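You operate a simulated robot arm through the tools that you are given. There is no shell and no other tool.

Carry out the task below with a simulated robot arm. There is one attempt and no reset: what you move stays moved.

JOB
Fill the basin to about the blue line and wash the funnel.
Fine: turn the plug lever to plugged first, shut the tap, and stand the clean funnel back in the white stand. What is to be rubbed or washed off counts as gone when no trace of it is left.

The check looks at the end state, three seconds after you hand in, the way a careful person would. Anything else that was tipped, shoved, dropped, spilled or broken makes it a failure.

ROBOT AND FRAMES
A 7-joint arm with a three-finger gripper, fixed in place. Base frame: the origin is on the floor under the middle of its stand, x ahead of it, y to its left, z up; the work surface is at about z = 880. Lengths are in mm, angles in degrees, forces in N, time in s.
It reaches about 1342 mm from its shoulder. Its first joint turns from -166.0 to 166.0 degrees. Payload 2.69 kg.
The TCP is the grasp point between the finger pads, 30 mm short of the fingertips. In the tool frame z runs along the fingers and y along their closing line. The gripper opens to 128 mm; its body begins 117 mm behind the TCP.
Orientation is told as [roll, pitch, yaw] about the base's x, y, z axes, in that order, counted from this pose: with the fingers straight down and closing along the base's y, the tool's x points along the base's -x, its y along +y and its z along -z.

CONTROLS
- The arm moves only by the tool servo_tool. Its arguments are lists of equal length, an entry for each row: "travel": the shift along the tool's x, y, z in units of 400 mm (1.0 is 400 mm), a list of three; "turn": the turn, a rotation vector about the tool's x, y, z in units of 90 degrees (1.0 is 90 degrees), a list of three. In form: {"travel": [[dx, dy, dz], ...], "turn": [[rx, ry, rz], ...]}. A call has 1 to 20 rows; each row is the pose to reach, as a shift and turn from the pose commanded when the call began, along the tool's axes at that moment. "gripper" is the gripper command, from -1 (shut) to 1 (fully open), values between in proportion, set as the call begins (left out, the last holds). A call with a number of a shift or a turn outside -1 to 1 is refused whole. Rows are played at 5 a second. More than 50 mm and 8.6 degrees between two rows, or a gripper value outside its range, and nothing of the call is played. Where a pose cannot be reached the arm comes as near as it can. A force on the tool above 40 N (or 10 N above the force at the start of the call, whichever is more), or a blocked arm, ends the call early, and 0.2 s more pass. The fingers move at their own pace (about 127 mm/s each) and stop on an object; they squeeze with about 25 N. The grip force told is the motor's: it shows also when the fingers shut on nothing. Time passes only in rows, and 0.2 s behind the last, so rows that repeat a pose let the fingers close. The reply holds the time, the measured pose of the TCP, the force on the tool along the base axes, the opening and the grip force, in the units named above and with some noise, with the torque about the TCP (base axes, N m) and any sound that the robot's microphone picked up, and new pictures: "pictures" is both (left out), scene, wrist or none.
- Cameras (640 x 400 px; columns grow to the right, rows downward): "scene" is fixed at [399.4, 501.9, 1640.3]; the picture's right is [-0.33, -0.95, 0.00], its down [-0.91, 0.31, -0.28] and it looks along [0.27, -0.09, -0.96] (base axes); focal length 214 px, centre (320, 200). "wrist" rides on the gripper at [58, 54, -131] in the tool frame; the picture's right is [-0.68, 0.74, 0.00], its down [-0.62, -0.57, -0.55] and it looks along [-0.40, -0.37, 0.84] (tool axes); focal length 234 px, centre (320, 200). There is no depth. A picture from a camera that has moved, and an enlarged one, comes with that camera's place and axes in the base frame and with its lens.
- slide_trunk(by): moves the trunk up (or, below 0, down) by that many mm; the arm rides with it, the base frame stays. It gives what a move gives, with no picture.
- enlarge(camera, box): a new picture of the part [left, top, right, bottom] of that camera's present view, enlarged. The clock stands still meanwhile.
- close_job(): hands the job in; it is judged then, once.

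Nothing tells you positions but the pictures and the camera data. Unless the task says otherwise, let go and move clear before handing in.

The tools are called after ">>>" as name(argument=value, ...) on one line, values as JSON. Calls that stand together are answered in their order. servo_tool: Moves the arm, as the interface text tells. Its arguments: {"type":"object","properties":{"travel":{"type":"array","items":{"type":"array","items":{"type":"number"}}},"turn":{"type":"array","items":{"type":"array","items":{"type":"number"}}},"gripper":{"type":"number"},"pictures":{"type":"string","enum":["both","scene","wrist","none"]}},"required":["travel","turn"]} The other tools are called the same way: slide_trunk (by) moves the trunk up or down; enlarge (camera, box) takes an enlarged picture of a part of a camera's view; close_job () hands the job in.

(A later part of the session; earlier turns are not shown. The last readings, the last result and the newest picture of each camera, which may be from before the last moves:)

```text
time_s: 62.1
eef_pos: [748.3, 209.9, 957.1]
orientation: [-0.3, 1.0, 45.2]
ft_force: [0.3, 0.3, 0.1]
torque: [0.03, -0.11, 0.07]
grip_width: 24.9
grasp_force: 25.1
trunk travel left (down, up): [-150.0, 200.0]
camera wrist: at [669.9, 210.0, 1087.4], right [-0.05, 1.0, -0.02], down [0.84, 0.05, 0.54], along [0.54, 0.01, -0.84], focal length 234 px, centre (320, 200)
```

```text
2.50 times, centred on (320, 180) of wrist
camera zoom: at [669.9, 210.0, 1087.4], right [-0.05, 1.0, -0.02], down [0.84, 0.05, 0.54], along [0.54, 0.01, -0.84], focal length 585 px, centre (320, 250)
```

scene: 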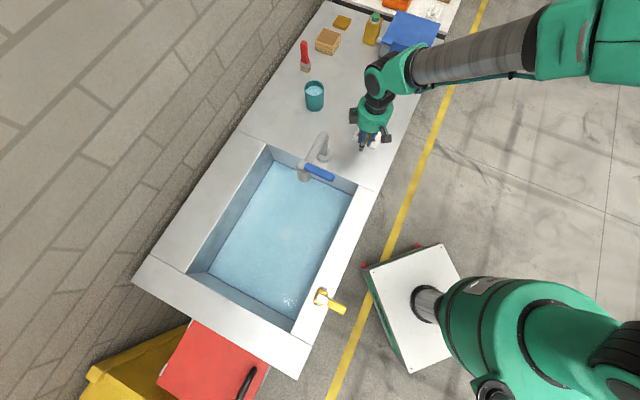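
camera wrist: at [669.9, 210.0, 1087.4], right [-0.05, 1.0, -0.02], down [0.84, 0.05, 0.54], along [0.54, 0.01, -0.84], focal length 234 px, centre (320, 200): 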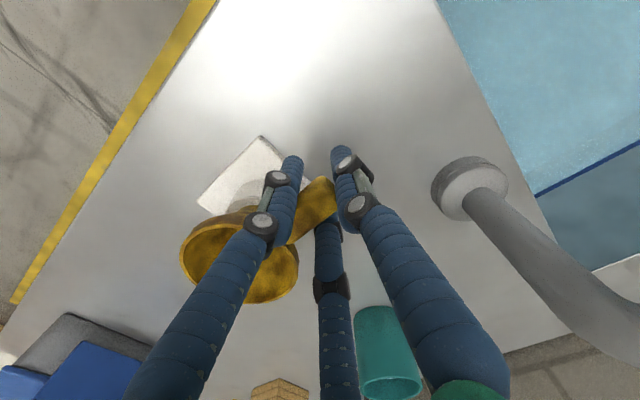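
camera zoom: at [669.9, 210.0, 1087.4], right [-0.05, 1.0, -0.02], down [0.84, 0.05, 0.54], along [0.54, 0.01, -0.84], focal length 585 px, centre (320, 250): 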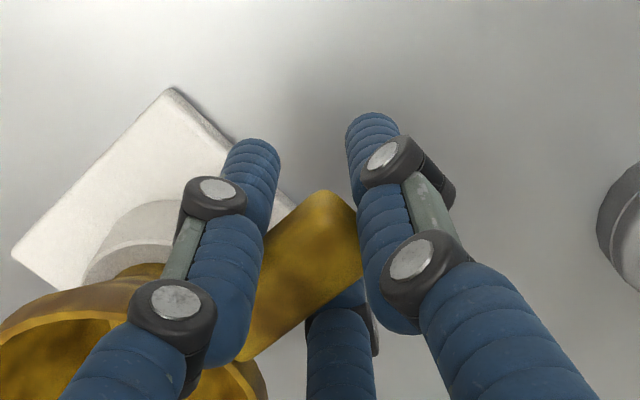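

The grip holds at 25 N and 24.9 mm wide. I'll lift slowly straight out of the stand and check it comes up level.

>>> servo_tool(travel=[[0, 0, -0.025], [0, 0, -0.05], [0, 0, -0.075], [0, 0, -0.1], [0, 0, -0.1]], turn=[[0, 0, 0], [0, 0, 0], [0, 0, 0], [0, 0, 0], [0, 0, 0]])

>>> enlarge(camera="wrist", box=[150, 100, 390, 320])

>>> enlarge(camera="scene", box=[330, 80, 420, 160])

```text
time_s: 63.3
eef_pos: [749.0, 212.0, 996.4]
orientation: [-0.3, 0.9, 45.2]
ft_force: [0.9, 0.1, -1.1]
torque: [0.05, 0.04, -0.01]
grip_width: 25.1
grasp_force: 25.5
trunk travel left (down, up): [-150.0, 200.0]
camera wrist: at [670.6, 211.1, 1128.0], right [-0.05, 1.0, -0.02], down [0.84, 0.05, 0.54], along [0.54, 0.01, -0.84], focal length 234 px, centre (320, 200)
```

scene: 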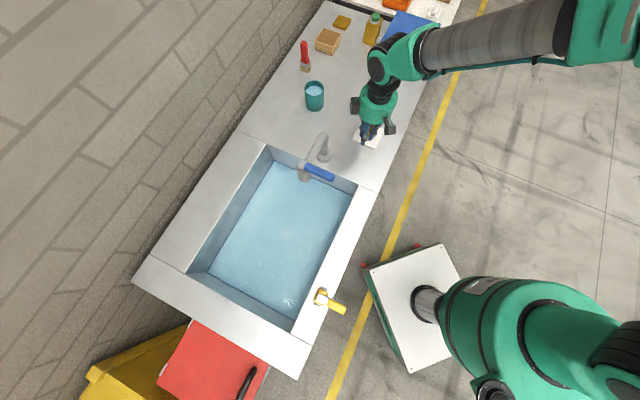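
wrist: 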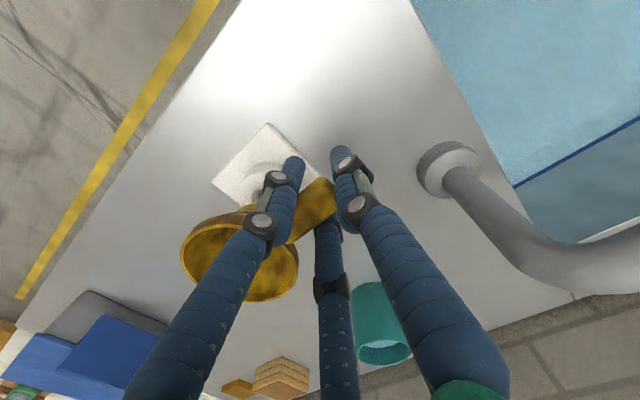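

```text
1.82 times, centred on (270, 210) of wrist
camera zoom: at [670.6, 211.1, 1128.0], right [-0.05, 1.0, -0.02], down [0.84, 0.05, 0.54], along [0.54, 0.01, -0.84], focal length 426 px, centre (411, 182)
```

zoom: 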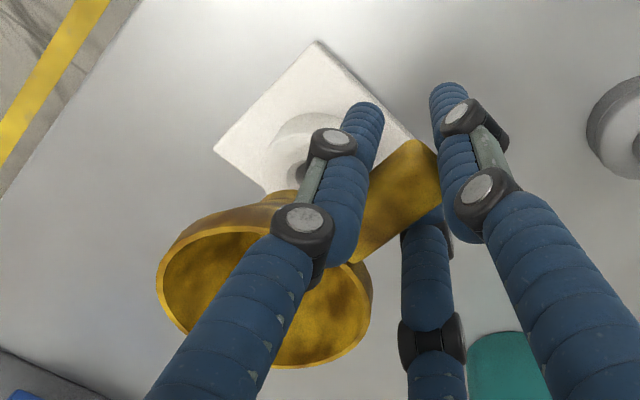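

```text
5.00 times, centred on (375, 120) of scene
camera zoom: at [399.4, 501.9, 1640.3], right [-0.33, -0.95, 0.0], down [-0.91, 0.31, -0.28], along [0.27, -0.09, -0.96], focal length 1072 px, centre (45, 600)
```

zoom: 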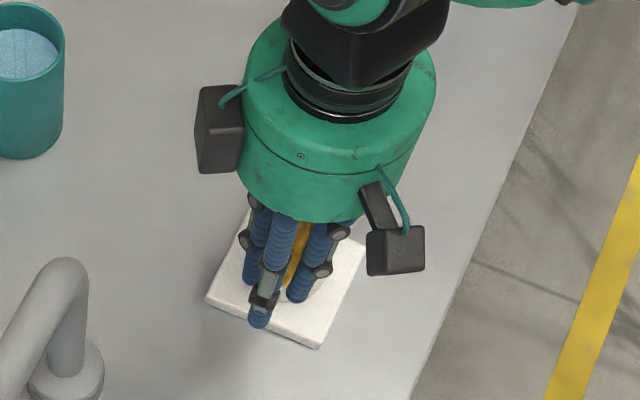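

The funnel is held firmly and the stand stayed put. I'll lift it high over the tap and carry it toward the middle of the basin.

>>> servo_tool(travel=[[0, 0, -0.1], [0, 0, -0.2], [0, 0, -0.3], [0, 0, -0.4], [0, 0, -0.5], [0, 0, -0.585], [-0.037, 0.116, -0.585], [-0.074, 0.232, -0.585], [-0.112, 0.347, -0.585], [-0.149, 0.463, -0.585], [-0.186, 0.579, -0.585]], turn=[[0, 0, 0], [0, 0, 0], [0, 0, 0], [0, 0, 0], [0, 0, 0], [0, 0, 0], [0, 0, 0], [0, 0, 0], [0, 0, 0], [0, 0, 0], [0, 0, 0]], pictures="scene")

>>> servo_tool(travel=[[-0.037, 0.116, 0], [-0.074, 0.232, 0], [-0.112, 0.347, 0], [-0.149, 0.463, 0], [-0.186, 0.579, 0], [-0.186, 0.579, 0.1], [-0.186, 0.579, 0.2], [-0.186, 0.579, 0.3], [-0.186, 0.579, 0.4], [-0.186, 0.579, 0.5], [-0.186, 0.579, 0.6], [-0.186, 0.579, 0.7], [-0.186, 0.579, 0.7]], turn=[[0, 0, 0], [0, 0, 0], [0, 0, 0], [0, 0, 0], [0, 0, 0], [0, 0, 0], [0, 0, 0], [0, 0, 0], [0, 0, 0], [0, 0, 0], [0, 0, 0], [0, 0, 0], [0, 0, 0]])

>>> enlarge(camera="scene", box=[220, 160, 370, 300])

```text
time_s: 65.7
eef_pos: [637.0, 432.8, 1226.9]
orientation: [-0.3, 1.0, 45.3]
ft_force: [0.1, 0.2, -1.0]
torque: [0.06, 0.1, 0.02]
grip_width: 25.3
grasp_force: 25.2
trunk travel left (down, up): [-150.0, 200.0]
```

scene: 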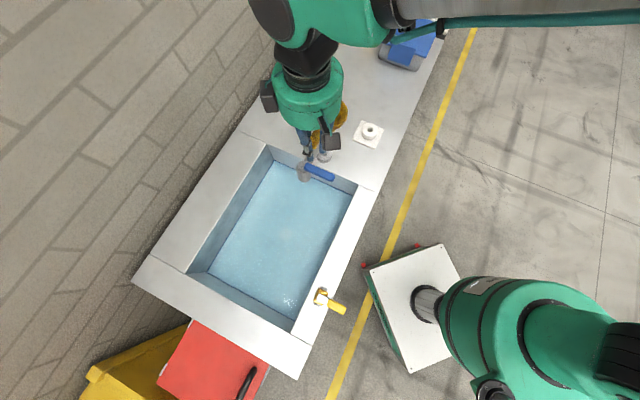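

```text
time_s: 68.5
eef_pos: [526.9, 644.0, 942.5]
orientation: [-0.4, 1.0, 45.2]
ft_force: [0.3, 0.3, -1.1]
torque: [0.04, 0.07, 0.03]
grip_width: 25.3
grasp_force: 25.0
trunk travel left (down, up): [-150.0, 200.0]
camera wrist: at [447.6, 642.8, 1074.1], right [-0.05, 1.0, -0.02], down [0.84, 0.05, 0.54], along [0.54, 0.01, -0.84], focal length 234 px, centre (320, 200)
```

scene: 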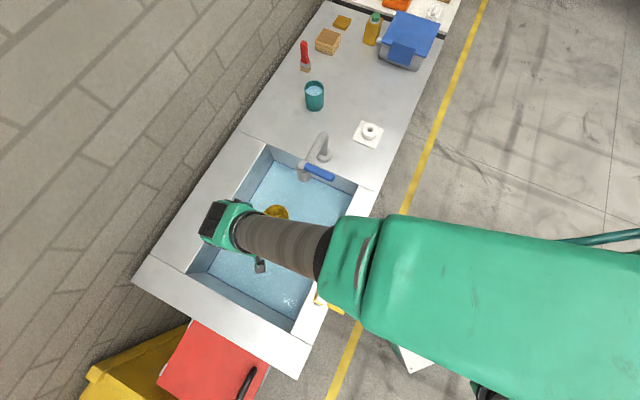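
wrist: 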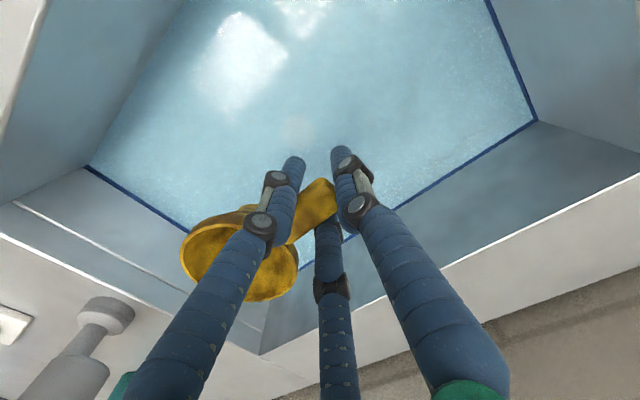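

```text
2.86 times, centred on (295, 230) of scene
camera zoom: at [399.4, 501.9, 1640.3], right [-0.33, -0.95, 0.0], down [-0.91, 0.31, -0.28], along [0.27, -0.09, -0.96], focal length 613 px, centre (391, 114)
```

zoom: 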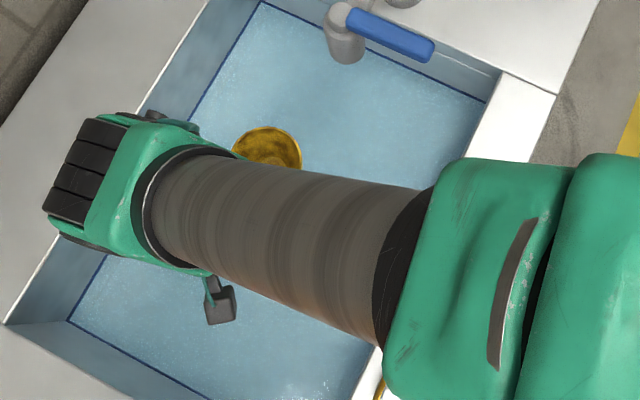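

The funnel is over the basin. Lowering into the water would bring the forearm close to the rim and plug lever, so I'll raise the trunk first so the arm reaches down more steeply.

>>> slide_trunk(by=150)

>>> servo_tool(travel=[[0, 0, 0.1], [0, 0, 0.2], [0, 0, 0.3], [0, 0, 0.4], [0, 0, 0.5], [0, 0, 0.6], [0, 0, 0.6]], turn=[[0, 0, 0], [0, 0, 0], [0, 0, 0], [0, 0, 0], [0, 0, 0], [0, 0, 0], [0, 0, 0]])

>>> enlarge(camera="wrist", box=[150, 100, 390, 320])

```text
time_s: 70.2
eef_pos: [525.4, 642.8, 1093.3]
orientation: [-0.3, 1.0, 45.1]
ft_force: [0.0, -0.3, -1.1]
torque: [0.06, 0.07, 0.04]
grip_width: 25.4
grasp_force: 25.5
trunk travel left (down, up): [-300.0, 50.0]
```

```text
time_s: 71.8
eef_pos: [524.6, 638.8, 852.1]
orientation: [-0.3, 1.1, 45.2]
ft_force: [0.6, -0.2, -2.0]
torque: [0.02, 0.08, -0.03]
grip_width: 25.3
grasp_force: 25.3
trunk travel left (down, up): [-300.0, 50.0]
camera wrist: at [446.9, 637.1, 984.0], right [-0.05, 1.0, -0.02], down [0.84, 0.05, 0.54], along [0.54, 0.01, -0.84], focal length 234 px, centre (320, 200)
```

scene: 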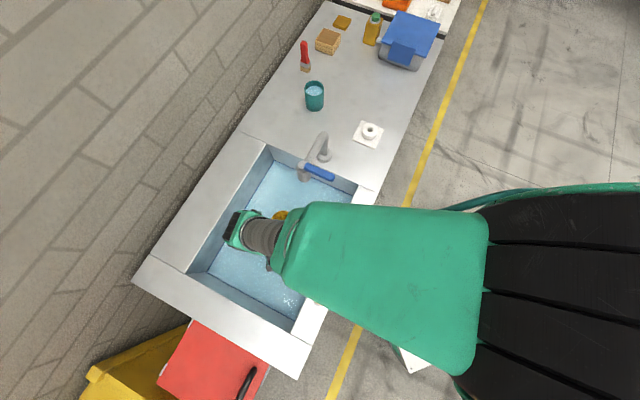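
wrist: 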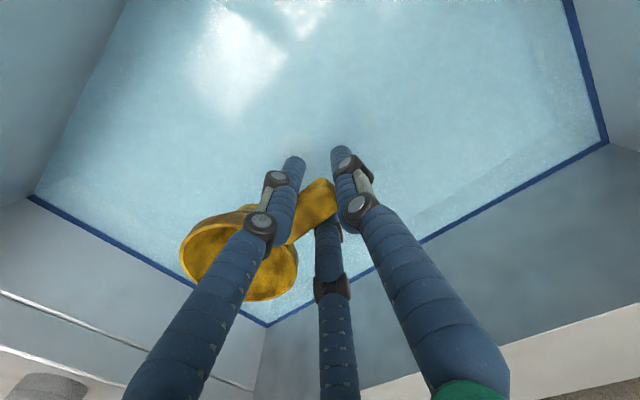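

```text
1.82 times, centred on (270, 210) of wrist
camera zoom: at [446.9, 637.1, 984.0], right [-0.05, 1.0, -0.02], down [0.84, 0.05, 0.54], along [0.54, 0.01, -0.84], focal length 426 px, centre (411, 182)
```

zoom: 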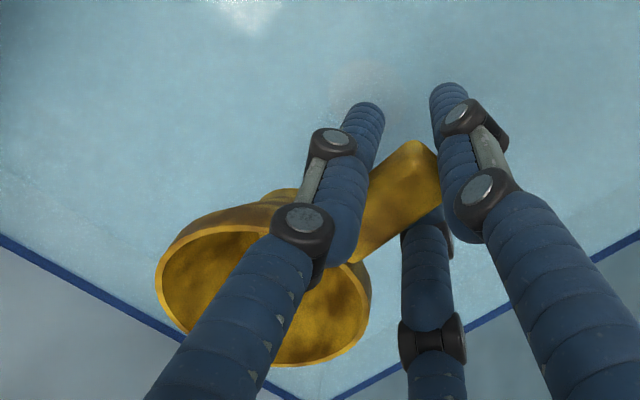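

The arm is now well clear above. I'll lower the funnel into the water slowly, stopping above the floor, and look at what happens to the dirt.

>>> servo_tool(travel=[[0, 0, 0.06], [0, 0, 0.12], [0, 0, 0.17], [0, 0, 0.205], [0, 0, 0.205]], turn=[[0, 0, 0], [0, 0, 0], [0, 0, 0], [0, 0, 0], [0, 0, 0]])

>>> enlarge(camera="wrist", box=[150, 100, 390, 320])

```text
time_s: 73.0
eef_pos: [524.5, 637.7, 771.4]
orientation: [-0.3, 0.9, 45.2]
ft_force: [-0.1, 0.8, -1.4]
torque: [0.09, 0.09, 0.02]
grip_width: 25.0
grasp_force: 25.3
trunk travel left (down, up): [-300.0, 50.0]
camera wrist: at [446.3, 637.1, 902.4], right [-0.05, 1.0, -0.02], down [0.84, 0.05, 0.54], along [0.54, 0.01, -0.84], focal length 234 px, centre (320, 200)
```

scene: 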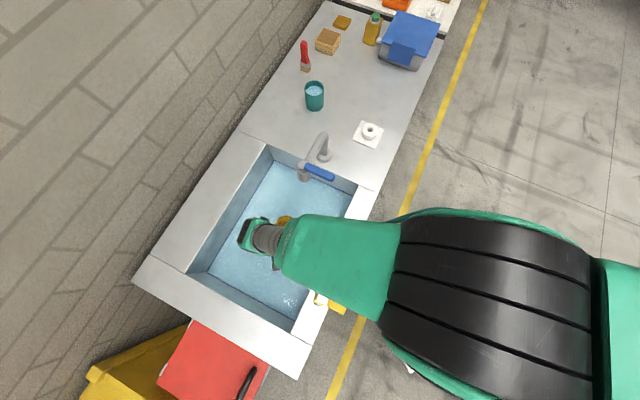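
wrist: 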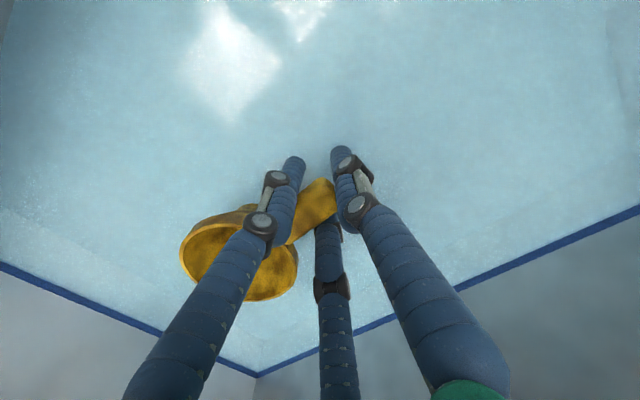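

```text
1.82 times, centred on (270, 210) of wrist
camera zoom: at [446.3, 637.1, 902.4], right [-0.05, 1.0, -0.02], down [0.84, 0.05, 0.54], along [0.54, 0.01, -0.84], focal length 426 px, centre (411, 182)
```

zoom: 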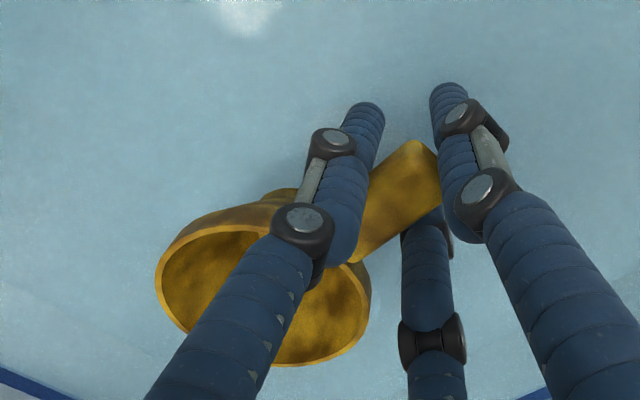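

No contact yet. I'll keep lowering in small steps, watching for floor contact.

>>> servo_tool(travel=[[0, 0, 0.02], [0, 0, 0.04], [0, 0, 0.06], [0, 0, 0.07], [0, 0, 0.07]], turn=[[0, 0, 0], [0, 0, 0], [0, 0, 0], [0, 0, 0], [0, 0, 0]], pictures="wrist")

>>> enlarge(camera="wrist", box=[150, 100, 390, 320])

```text
time_s: 74.2
eef_pos: [524.7, 637.8, 745.4]
orientation: [-0.3, 1.0, 45.2]
ft_force: [0.6, 0.2, -1.0]
torque: [0.05, 0.1, 0.0]
grip_width: 25.4
grasp_force: 24.6
trunk travel left (down, up): [-300.0, 50.0]
camera wrist: at [446.3, 636.8, 875.6], right [-0.05, 1.0, -0.02], down [0.84, 0.05, 0.54], along [0.54, 0.01, -0.84], focal length 234 px, centre (320, 200)
```

wrist: 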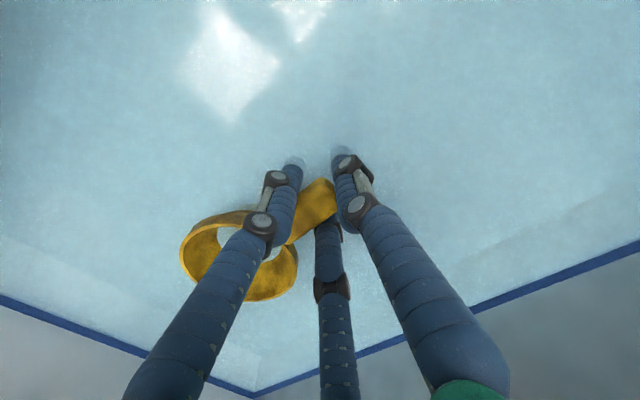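

```text
1.82 times, centred on (270, 210) of wrist
camera zoom: at [446.3, 636.8, 875.6], right [-0.05, 1.0, -0.02], down [0.84, 0.05, 0.54], along [0.54, 0.01, -0.84], focal length 426 px, centre (411, 182)
```

zoom: 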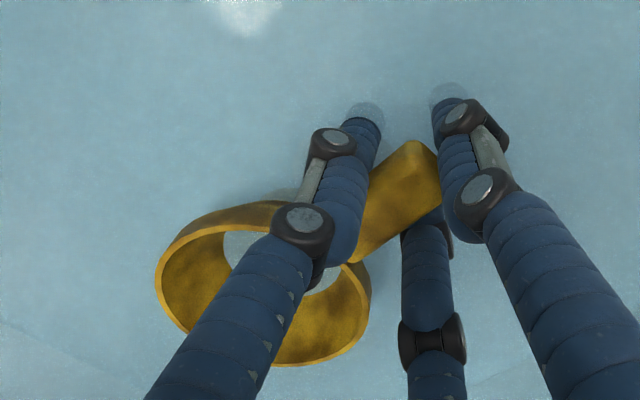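

The water is partway up the bowl and there is still no floor contact. I'll go lower in small steps.

>>> servo_tool(travel=[[0, 0, 0.0125], [0, 0, 0.025], [0, 0, 0.0375], [0, 0, 0.05], [0, 0, 0.05]], turn=[[0, 0, 0], [0, 0, 0], [0, 0, 0], [0, 0, 0], [0, 0, 0]], pictures="wrist")

>>> enlarge(camera="wrist", box=[150, 100, 390, 320])

```text
time_s: 75.4
eef_pos: [523.7, 637.7, 724.5]
orientation: [-0.3, 0.8, 45.2]
ft_force: [-2.0, 4.1, 12.1]
torque: [-0.53, -0.64, 0.11]
grip_width: 25.6
grasp_force: 24.9
trunk travel left (down, up): [-300.0, 50.0]
camera wrist: at [445.2, 636.9, 856.2], right [-0.05, 1.0, -0.01], down [0.84, 0.05, 0.54], along [0.54, 0.01, -0.84], focal length 234 px, centre (320, 200)
```

wrist: 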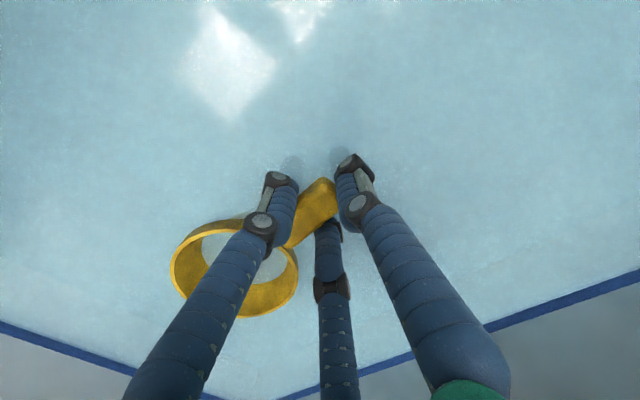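

```text
1.82 times, centred on (270, 210) of wrist
camera zoom: at [445.2, 636.9, 856.2], right [-0.05, 1.0, -0.01], down [0.84, 0.05, 0.54], along [0.54, 0.01, -0.84], focal length 426 px, centre (411, 182)
```

zoom: 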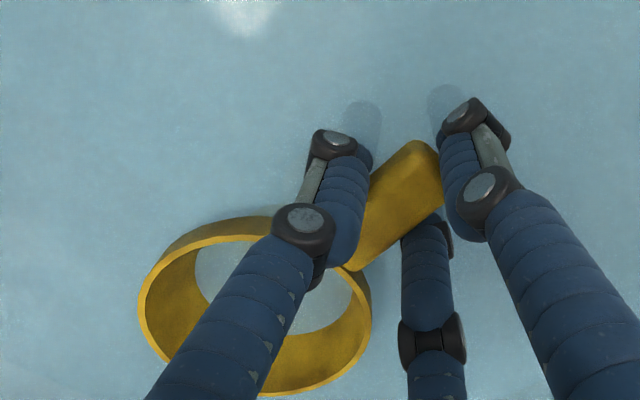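

The spout just touched the floor and pushed the funnel up slightly in the grip, so I'll raise it a little. The brown dirt is already fading, so I'll swish gently at this depth.

>>> servo_tool(travel=[[0, 0, -0.015], [0, 0, -0.025], [0.03, 0.0, -0.025], [0.06, 0.03, -0.025], [0.06, 0.07, -0.025], [0.03, 0.1, -0.025], [-0.01, 0.1, -0.025], [-0.05, 0.08, -0.025], [-0.06, 0.04, -0.025], [-0.05, 0.0, -0.025], [-0.02, -0.03, -0.025], [0.02, -0.03, -0.025], [0.05, 0.0, -0.025], [0.06, 0.04, -0.025], [0.04, 0.08, -0.025], [0.0, 0.1, -0.025], [-0.04, 0.08, -0.025], [-0.05, 0.04, -0.025], [-0.03, 0.01, -0.025], [0, 0, -0.025]], turn=[[0, 0, 0], [0, 0, 0], [0, 0, 0], [0, 0, 0], [0, 0, 0], [0, 0, 0], [0, 0, 0], [0, 0, 0], [0, 0, 0], [0, 0, 0], [0, 0, 0], [0, 0, 0], [0, 0, 0], [0, 0, 0], [0, 0, 0], [0, 0, 0], [0, 0, 0], [0, 0, 0], [0, 0, 0], [0, 0, 0]], pictures="wrist")

>>> enlarge(camera="wrist", box=[150, 150, 350, 330])

```text
time_s: 79.6
eef_pos: [521.3, 637.8, 733.3]
orientation: [-0.3, 1.0, 45.1]
ft_force: [0.0, 0.7, -0.7]
torque: [0.04, 0.1, -0.01]
grip_width: 24.2
grasp_force: 24.6
trunk travel left (down, up): [-300.0, 50.0]
camera wrist: at [444.2, 637.2, 864.8], right [-0.05, 1.0, -0.02], down [0.84, 0.05, 0.54], along [0.54, 0.01, -0.84], focal length 234 px, centre (320, 200)
```

wrist: 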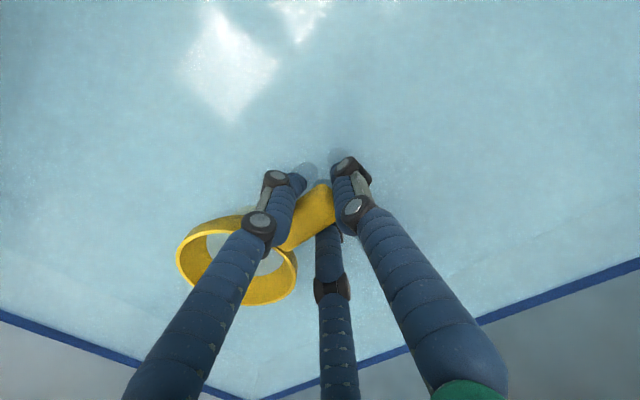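

```text
2.22 times, centred on (250, 240) of wrist
camera zoom: at [444.2, 637.2, 864.8], right [-0.05, 1.0, -0.02], down [0.84, 0.05, 0.54], along [0.54, 0.01, -0.84], focal length 520 px, centre (476, 111)
```

zoom: 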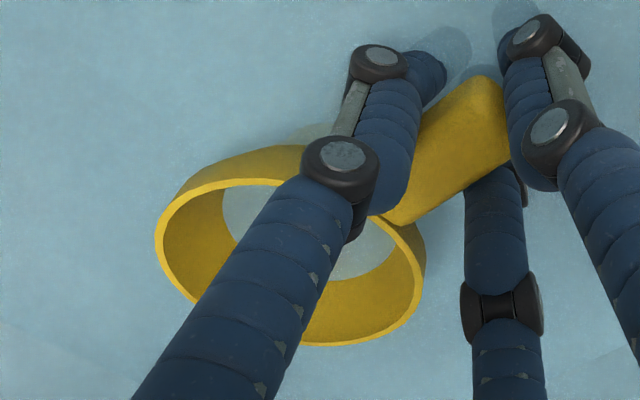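

The funnel looks nearly clean. I'll swish once more to be thorough, then lift and inspect.

>>> servo_tool(travel=[[0.03, 0.0, 0], [0.06, 0.03, 0], [0.06, 0.07, 0], [0.03, 0.1, 0], [-0.01, 0.1, 0], [-0.05, 0.08, 0], [-0.06, 0.04, 0], [-0.05, 0.0, 0], [-0.02, -0.03, 0], [0.02, -0.03, 0], [0.05, 0.0, 0], [0.06, 0.04, 0], [0.04, 0.08, 0], [0.0, 0.1, 0], [-0.04, 0.08, 0], [-0.06, 0.04, 0], [-0.05, 0.0, 0], [-0.03, -0.02, 0], [0, -0.01, 0], [0, 0, 0]], turn=[[0, 0, 0], [0, 0, 0], [0, 0, 0], [0, 0, 0], [0, 0, 0], [0, 0, 0], [0, 0, 0], [0, 0, 0], [0, 0, 0], [0, 0, 0], [0, 0, 0], [0, 0, 0], [0, 0, 0], [0, 0, 0], [0, 0, 0], [0, 0, 0], [0, 0, 0], [0, 0, 0], [0, 0, 0], [0, 0, 0]], pictures="none")

>>> servo_tool(travel=[[0.03, 0.0, 0], [0.06, 0.03, 0], [0.06, 0.07, 0], [0.03, 0.1, 0], [-0.01, 0.1, 0], [-0.05, 0.08, 0], [-0.06, 0.04, 0], [-0.05, 0.0, 0], [-0.02, -0.03, 0], [0.02, -0.03, 0], [0, 0, 0], [0, 0, -0.03], [0, 0, -0.06], [0, 0, -0.1], [0, 0, -0.14], [0, 0, -0.18], [0, 0, -0.22], [0, 0, -0.26], [0, 0, -0.26]], turn=[[0, 0, 0], [0, 0, 0], [0, 0, 0], [0, 0, 0], [0, 0, 0], [0, 0, 0], [0, 0, 0], [0, 0, 0], [0, 0, 0], [0, 0, 0], [0, 0, 0], [0, 0, 0], [0, 0, 0], [0, 0, 0], [0, 0, 0], [0, 0, 0], [0, 0, 0], [0, 0, 0], [0, 0, 0]])

>>> enlarge(camera="wrist", box=[150, 150, 350, 330])

```text
time_s: 83.8
eef_pos: [522.3, 637.9, 733.8]
orientation: [-0.5, 1.0, 45.2]
ft_force: [-0.3, -0.8, -1.2]
torque: [0.07, 0.01, 0.01]
grip_width: 24.3
grasp_force: 25.1
trunk travel left (down, up): [-300.0, 50.0]
```

```text
time_s: 87.8
eef_pos: [523.2, 636.9, 838.1]
orientation: [-0.3, 1.0, 45.3]
ft_force: [0.2, -1.3, -1.4]
torque: [0.08, 0.02, 0.0]
grip_width: 23.8
grasp_force: 25.2
trunk travel left (down, up): [-300.0, 50.0]
camera wrist: at [444.7, 636.5, 969.0], right [-0.05, 1.0, -0.02], down [0.84, 0.05, 0.54], along [0.54, 0.01, -0.84], focal length 234 px, centre (320, 200)
```

scene: 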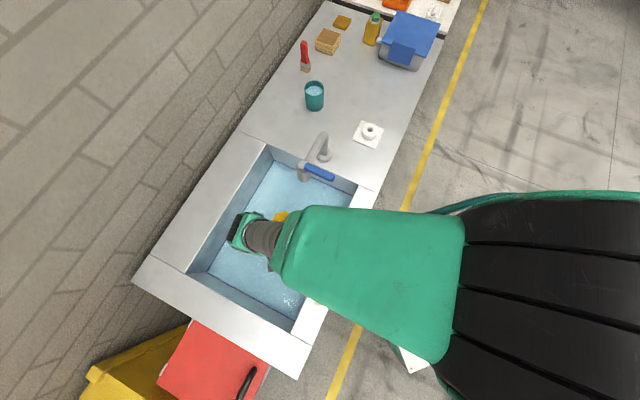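
wrist: 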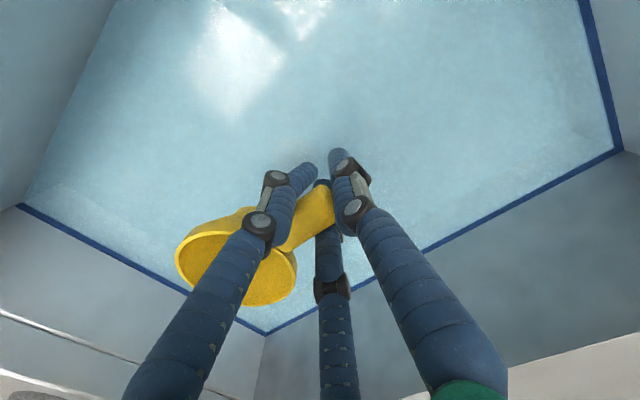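

```text
2.22 times, centred on (250, 240) of wrist
camera zoom: at [444.7, 636.5, 969.0], right [-0.05, 1.0, -0.02], down [0.84, 0.05, 0.54], along [0.54, 0.01, -0.84], focal length 520 px, centre (476, 111)
```

zoom: 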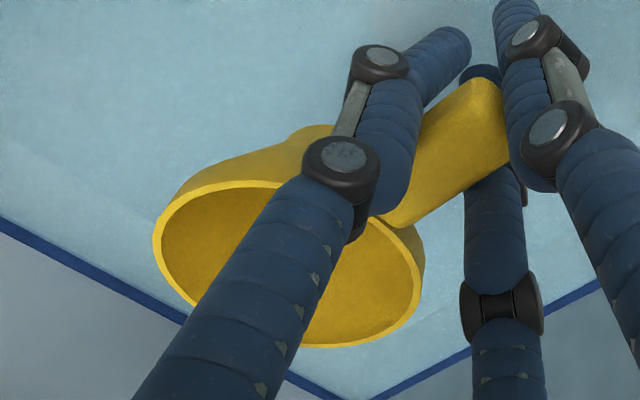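

The funnel looks clean, and it tilted only slightly in the grip (bowl up by about 4–5°). I'll look at the empty stand to plan the return.

>>> enlarge(camera="scene", box=[345, 110, 395, 155])

>>> enlarge(camera="scene", box=[220, 140, 380, 320])

```text
8.89 times, centred on (370, 132) of scene
camera zoom: at [399.4, 501.9, 1640.3], right [-0.33, -0.95, 0.0], down [-0.91, 0.31, -0.28], along [0.27, -0.09, -0.96], focal length 1906 px, centre (-124, 800)
```

zoom: 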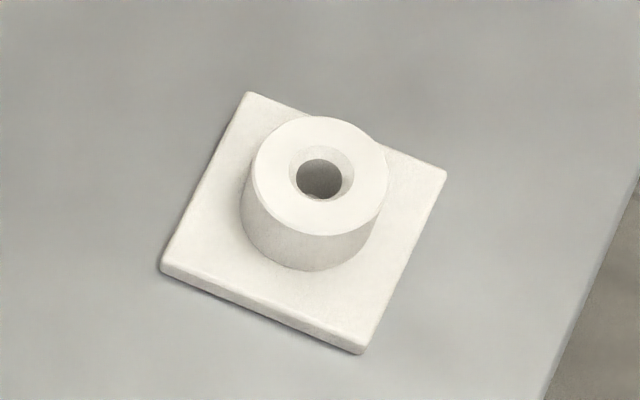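

```text
2.22 times, centred on (300, 230) of scene
camera zoom: at [399.4, 501.9, 1640.3], right [-0.33, -0.95, 0.0], down [-0.91, 0.31, -0.28], along [0.27, -0.09, -0.96], focal length 477 px, centre (364, 133)
```

zoom: 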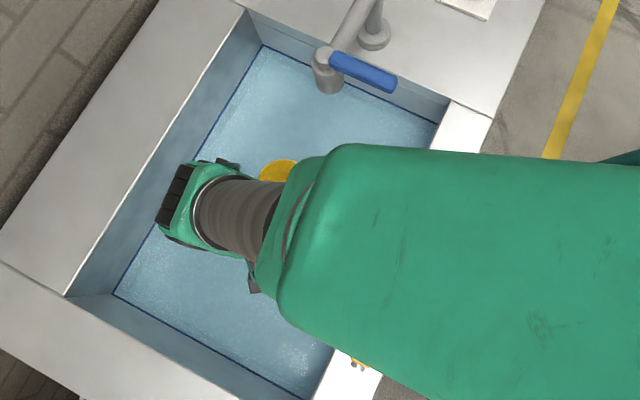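

The stand is a ring with a countersunk hole, which will help guide the spout. I'll take the same zoom as before the dip so I can measure how the funnel shifted in the grip.

>>> enlarge(camera="wrist", box=[150, 100, 390, 320])

>>> enlarge(camera="wrist", box=[260, 140, 380, 260])

```text
1.82 times, centred on (270, 210) of wrist
camera zoom: at [444.7, 636.5, 969.0], right [-0.05, 1.0, -0.02], down [0.84, 0.05, 0.54], along [0.54, 0.01, -0.84], focal length 426 px, centre (411, 182)
```

zoom: 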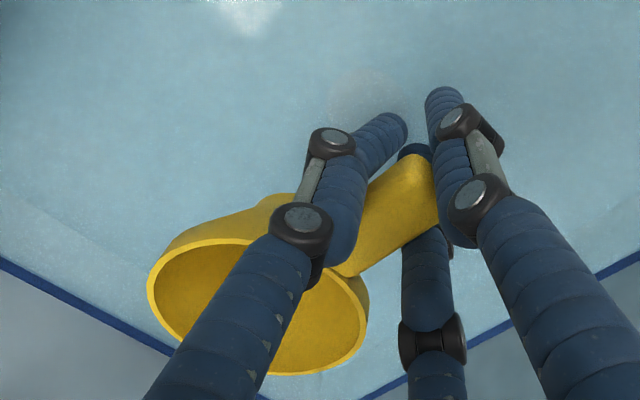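

```text
3.33 times, centred on (320, 200) of wrist
camera zoom: at [444.7, 636.5, 969.0], right [-0.05, 1.0, -0.02], down [0.84, 0.05, 0.54], along [0.54, 0.01, -0.84], focal length 781 px, centre (320, 200)
```

zoom: 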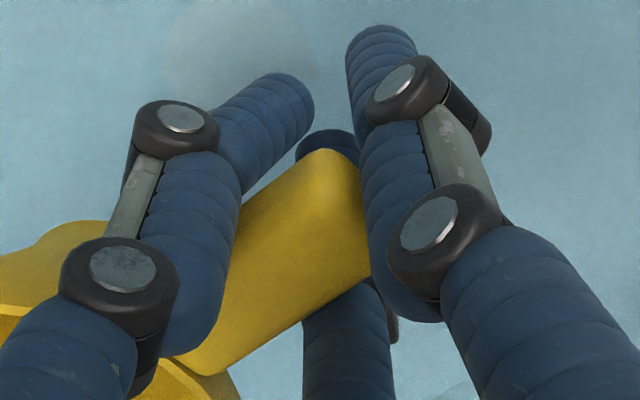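

The funnel slid up about 5–9 mm in the grip with a tilt of only about 2–3°, which I can correct when placing. I'll lift it high and carry it back over the tap to the stand.

>>> servo_tool(travel=[[0, 0, -0.1], [0, 0, -0.2], [0, 0, -0.3], [0, 0, -0.4], [0, 0, -0.5], [0, 0, -0.6], [0, 0, -0.7], [0, 0, -0.8], [0, 0, -0.9], [0, 0, -0.98], [0.036, -0.115, -0.98], [0.072, -0.23, -0.98], [0.108, -0.345, -0.98], [0.144, -0.46, -0.98], [0.18, -0.575, -0.98]], turn=[[0, 0, 0], [0, 0, 0], [0, 0, 0], [0, 0, 0], [0, 0, 0], [0, 0, 0], [0, 0, 0], [0, 0, 0], [0, 0, 0], [0, 0, 0], [0, 0, 0], [0, 0, 0], [0, 0, 0], [0, 0, 0], [0, 0, 0]], pictures="scene")

>>> servo_tool(travel=[[0.036, -0.115, 0], [0.072, -0.23, 0], [0.108, -0.345, 0], [0.144, -0.46, 0], [0.181, -0.576, 0], [0.181, -0.576, 0]], turn=[[0, 0, 0], [0, 0, 0], [0, 0, 0], [0, 0, 0], [0, 0, 0], [0, 0, 0]])

```text
time_s: 91.0
eef_pos: [641.9, 432.2, 1232.9]
orientation: [-0.3, 1.0, 45.2]
ft_force: [0.0, -0.3, -0.8]
torque: [0.1, 0.07, 0.02]
grip_width: 23.5
grasp_force: 25.4
trunk travel left (down, up): [-300.0, 50.0]
```

scene: 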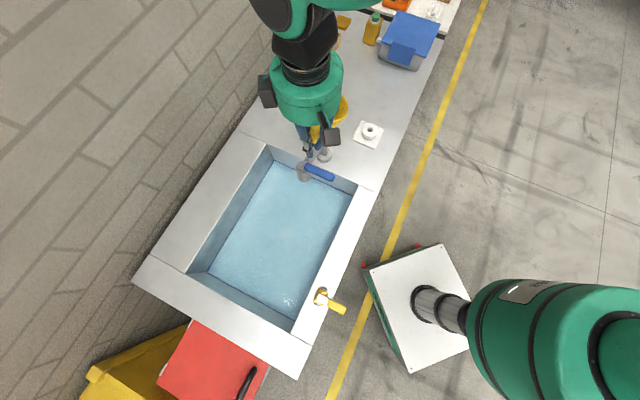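

```text
time_s: 92.4
eef_pos: [752.2, 218.7, 1234.9]
orientation: [-0.4, 1.0, 45.3]
ft_force: [-0.3, -0.5, -1.1]
torque: [0.08, 0.08, 0.02]
grip_width: 23.4
grasp_force: 24.6
trunk travel left (down, up): [-300.0, 50.0]
camera wrist: at [675.7, 217.0, 1365.8], right [-0.05, 1.0, -0.02], down [0.84, 0.05, 0.54], along [0.54, 0.01, -0.84], focal length 234 px, centre (320, 200)
```

scene: 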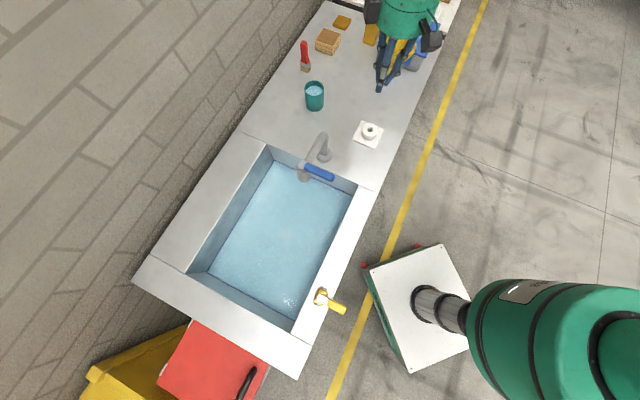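
wrist: 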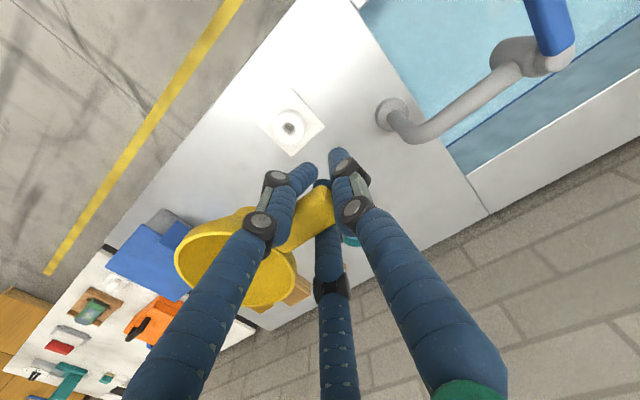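

The stand is clearly visible from here. I'll lower the trunk back to where it was when I picked the funnel up, then measure the stand again.

>>> slide_trunk(by=-150)

>>> enlarge(camera="wrist", box=[170, 80, 390, 320])

>>> enlarge(camera="wrist", box=[240, 80, 350, 170])

>>> enlarge(camera="scene", box=[330, 60, 430, 160])

```text
time_s: 94.2
eef_pos: [754.9, 217.9, 1086.2]
orientation: [-0.4, 1.1, 45.2]
ft_force: [0.1, -0.7, -0.8]
torque: [0.03, 0.04, 0.01]
grip_width: 23.2
grasp_force: 25.1
trunk travel left (down, up): [-150.0, 200.0]
```

```text
1.67 times, centred on (280, 200) of wrist
camera zoom: at [675.2, 217.6, 1216.2], right [-0.05, 1.0, -0.02], down [0.84, 0.05, 0.54], along [0.54, 0.01, -0.84], focal length 390 px, centre (387, 200)
```

zoom: 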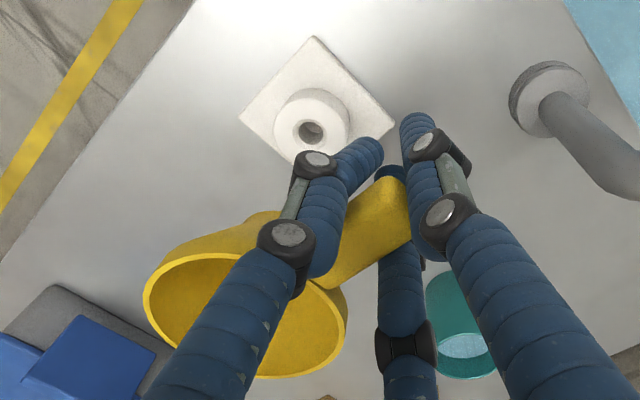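

```text
4.44 times, centred on (295, 125) of wrist
camera zoom: at [675.2, 217.6, 1216.2], right [-0.05, 1.0, -0.02], down [0.84, 0.05, 0.54], along [0.54, 0.01, -0.84], focal length 1041 px, centre (431, 533)
```

zoom: 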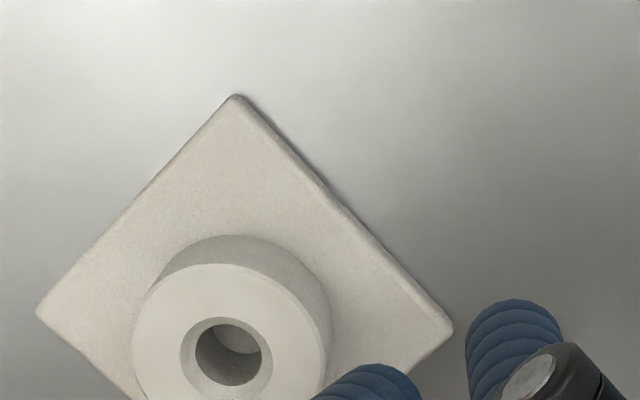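

```text
4.00 times, centred on (380, 110) of scene
camera zoom: at [399.4, 501.9, 1640.3], right [-0.33, -0.95, 0.0], down [-0.91, 0.31, -0.28], along [0.27, -0.09, -0.96], focal length 858 px, centre (80, 560)
```

zoom: 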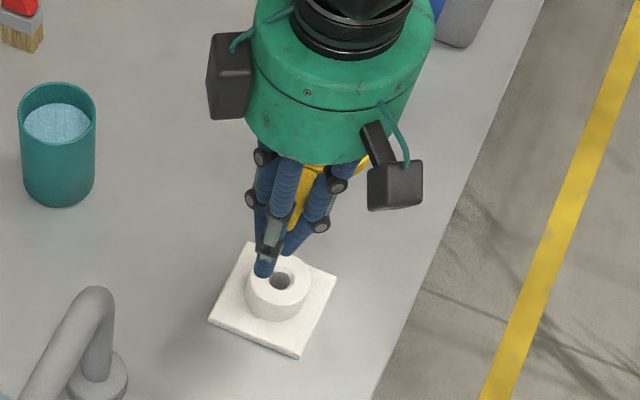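

I know the exact TCP pose the funnel was seated at, so I'll return to the matching hover pose 40 mm above it with a 2.5° correction, and compare the stand's position in the picture.

>>> servo_tool(travel=[[0.008, 0, 0.06], [0.016, -0.001, 0.12], [0.0228, -0.0015, 0.18], [0.0228, -0.0015, 0.2245], [0.0228, -0.0015, 0.2245], [0.0228, -0.0015, 0.2245]], turn=[[0, 0, 0], [0.01, 0, 0], [0.02, 0, 0], [0.028, 0, 0], [0.028, 0, 0], [0.028, 0, 0]])

>>> enlarge(camera="wrist", box=[150, 100, 390, 320])

>>> enlarge(camera="scene", box=[330, 80, 420, 160])

```text
time_s: 95.6
eef_pos: [746.7, 210.3, 995.1]
orientation: [-2.9, 1.0, 45.2]
ft_force: [0.6, -0.8, -0.9]
torque: [0.08, 0.07, 0.01]
grip_width: 23.2
grasp_force: 25.4
trunk travel left (down, up): [-150.0, 200.0]
camera wrist: at [664.5, 213.8, 1124.2], right [-0.05, 1.0, -0.05], down [0.82, 0.07, 0.57], along [0.57, -0.01, -0.82], focal length 234 px, centre (320, 200)
```

scene: 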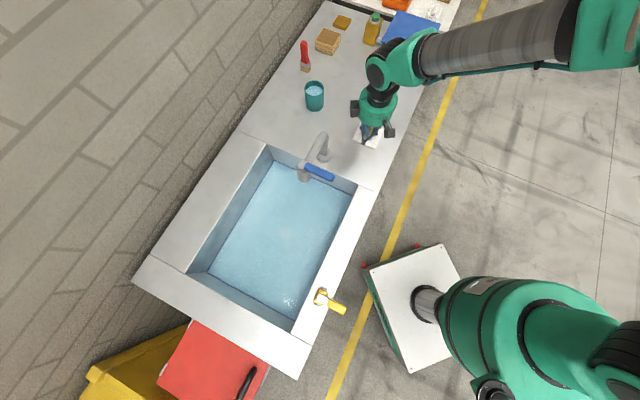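
wrist: 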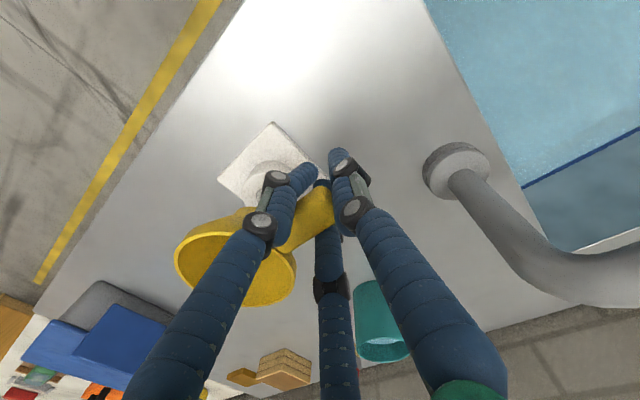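

```text
1.82 times, centred on (270, 210) of wrist
camera zoom: at [664.5, 213.8, 1124.2], right [-0.05, 1.0, -0.05], down [0.82, 0.07, 0.57], along [0.57, -0.01, -0.82], focal length 426 px, centre (411, 182)
```

zoom: 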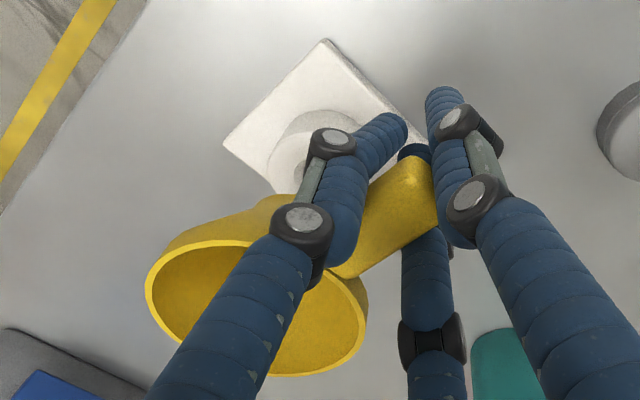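

```text
5.00 times, centred on (375, 120) of scene
camera zoom: at [399.4, 501.9, 1640.3], right [-0.33, -0.95, 0.0], down [-0.91, 0.31, -0.28], along [0.27, -0.09, -0.96], focal length 1072 px, centre (45, 600)
```

zoom: 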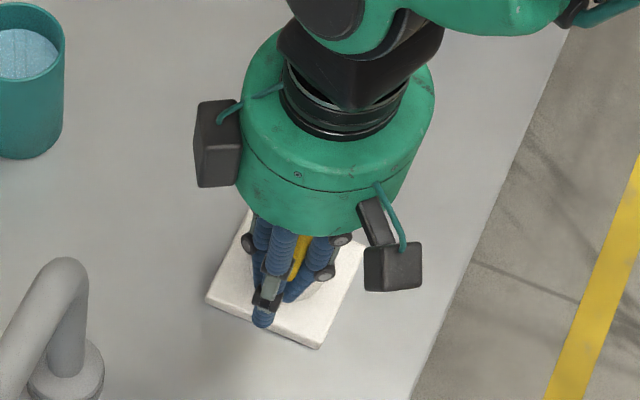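

Pose data put the gripper about 1–2 mm from the pick position, and the funnel now sits about 10 mm higher relative to the fingers. I'll correct sideways and lower the first 25 mm, which should bring the spout just to the ring.

>>> servo_tool(travel=[[-0.0062, -0.002, 0.0], [-0.0065, -0.001, 0.025], [-0.0067, 0.0, 0.045], [-0.0069, 0.0008, 0.0624], [-0.0069, 0.0008, 0.0624]], turn=[[0, 0, 0], [0, 0, 0], [0, 0, 0], [0, 0, 0], [0, 0, 0]])

>>> enlarge(camera="wrist", box=[150, 100, 390, 320])

>>> enlarge(camera="scene", box=[345, 110, 395, 155])

```text
time_s: 96.8
eef_pos: [749.2, 211.5, 969.7]
orientation: [-2.9, 1.0, 45.1]
ft_force: [-0.4, 0.2, -1.0]
torque: [0.04, 0.06, -0.01]
grip_width: 23.0
grasp_force: 24.8
trunk travel left (down, up): [-150.0, 200.0]
camera wrist: at [667.3, 214.2, 1098.4], right [-0.05, 1.0, -0.05], down [0.82, 0.07, 0.57], along [0.57, -0.01, -0.82], focal length 234 px, centre (320, 200)
```

scene: 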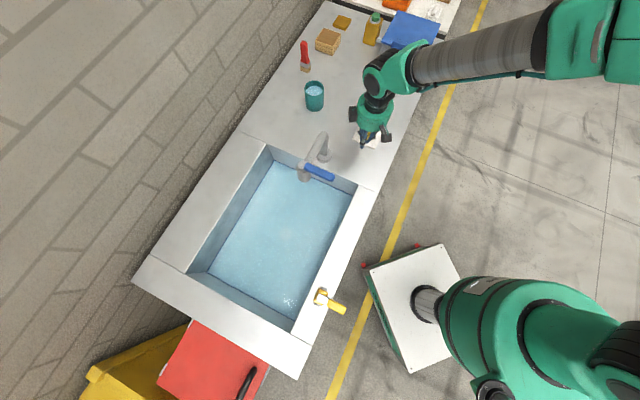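
wrist: 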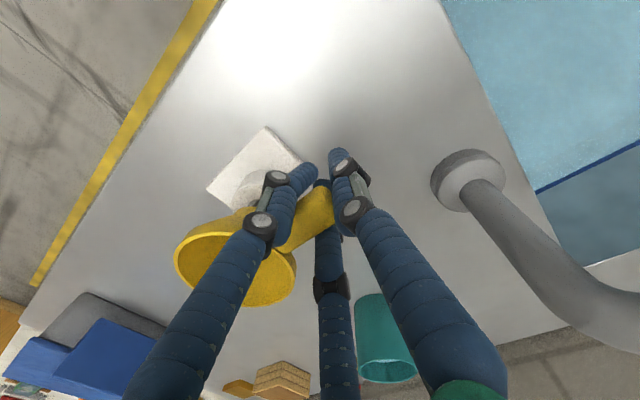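

```text
1.82 times, centred on (270, 210) of wrist
camera zoom: at [667.3, 214.2, 1098.4], right [-0.05, 1.0, -0.05], down [0.82, 0.07, 0.57], along [0.57, -0.01, -0.82], focal length 426 px, centre (411, 182)
```

zoom: 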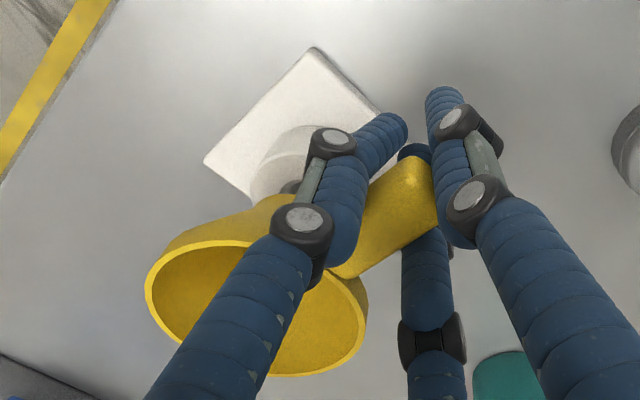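

```text
8.89 times, centred on (370, 132) of scene
camera zoom: at [399.4, 501.9, 1640.3], right [-0.33, -0.95, 0.0], down [-0.91, 0.31, -0.28], along [0.27, -0.09, -0.96], focal length 1906 px, centre (-124, 800)
```

zoom: 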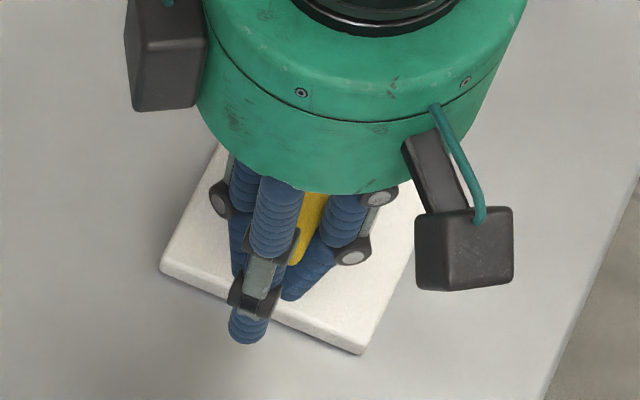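

No contact yet. I'll lower 10 mm in small steps and read the forces for any misalignment.

>>> servo_tool(travel=[[-0.0001, 0.0004, 0.008], [-0.0002, 0.0008, 0.016], [-0.0004, 0.0013, 0.025], [-0.0004, 0.0013, 0.025]], turn=[[0, 0, 0], [0, 0, 0], [0, 0, 0], [0, 0, 0]], pictures="wrist")

>>> enlarge(camera="wrist", box=[150, 100, 390, 320])

```text
time_s: 97.8
eef_pos: [747.8, 210.7, 959.9]
orientation: [-3.0, 1.0, 45.2]
ft_force: [-0.2, 0.7, -1.8]
torque: [0.08, 0.08, 0.0]
grip_width: 23.2
grasp_force: 25.3
trunk travel left (down, up): [-150.0, 200.0]
camera wrist: at [666.8, 214.1, 1088.4], right [-0.05, 1.0, -0.05], down [0.82, 0.07, 0.57], along [0.57, -0.01, -0.82], focal length 234 px, centre (320, 200)
```

wrist: 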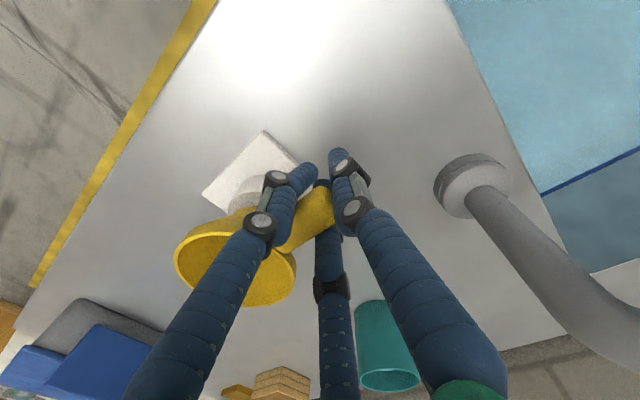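

```text
1.82 times, centred on (270, 210) of wrist
camera zoom: at [666.8, 214.1, 1088.4], right [-0.05, 1.0, -0.05], down [0.82, 0.07, 0.57], along [0.57, -0.01, -0.82], focal length 426 px, centre (411, 182)
```

zoom: 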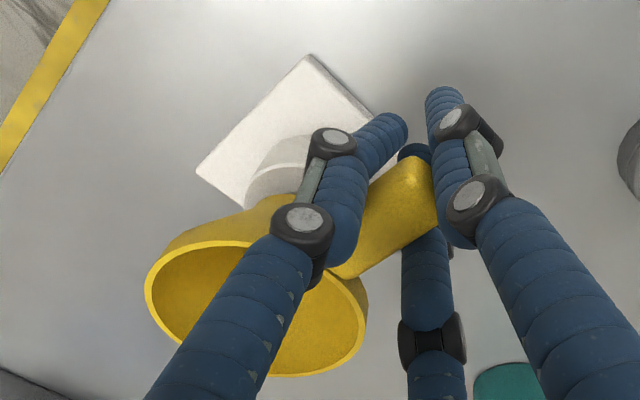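

Still free. I'll go down 6 mm more.

>>> servo_tool(travel=[[-0.0001, 0.0004, 0.0075], [-0.0003, 0.0008, 0.015], [-0.0003, 0.0008, 0.015]], turn=[[0, 0, 0], [0, 0, 0], [0, 0, 0]], pictures="wrist")

>>> enlarge(camera="wrist", box=[150, 100, 390, 320])

```text
time_s: 98.6
eef_pos: [748.6, 211.9, 954.1]
orientation: [-3.0, 0.9, 45.2]
ft_force: [0.2, 0.6, -0.3]
torque: [0.06, 0.04, -0.03]
grip_width: 23.0
grasp_force: 24.8
trunk travel left (down, up): [-150.0, 200.0]
camera wrist: at [667.0, 214.7, 1082.7], right [-0.05, 1.0, -0.05], down [0.82, 0.07, 0.57], along [0.57, -0.01, -0.82], focal length 234 px, centre (320, 200)
```

wrist: 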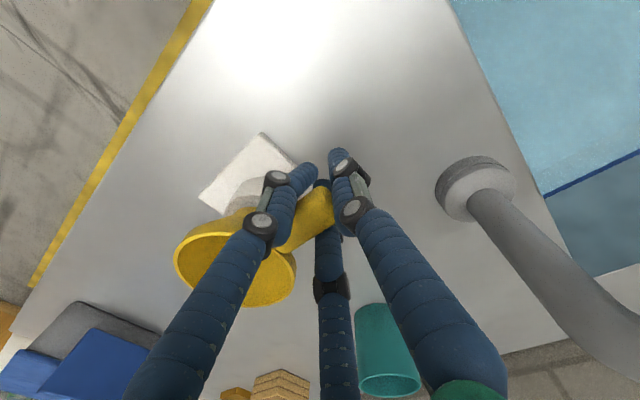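

```text
1.82 times, centred on (270, 210) of wrist
camera zoom: at [667.0, 214.7, 1082.7], right [-0.05, 1.0, -0.05], down [0.82, 0.07, 0.57], along [0.57, -0.01, -0.82], focal length 426 px, centre (411, 182)
```

zoom: 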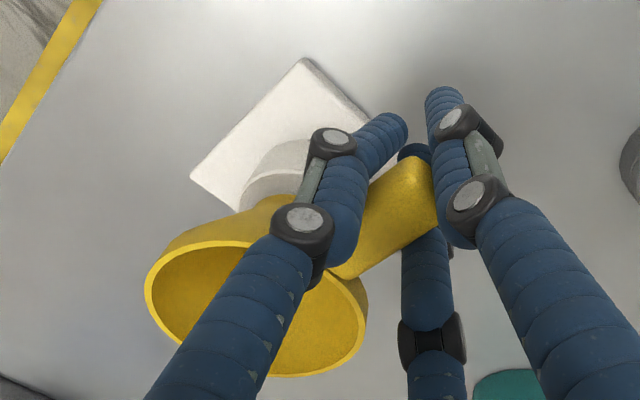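

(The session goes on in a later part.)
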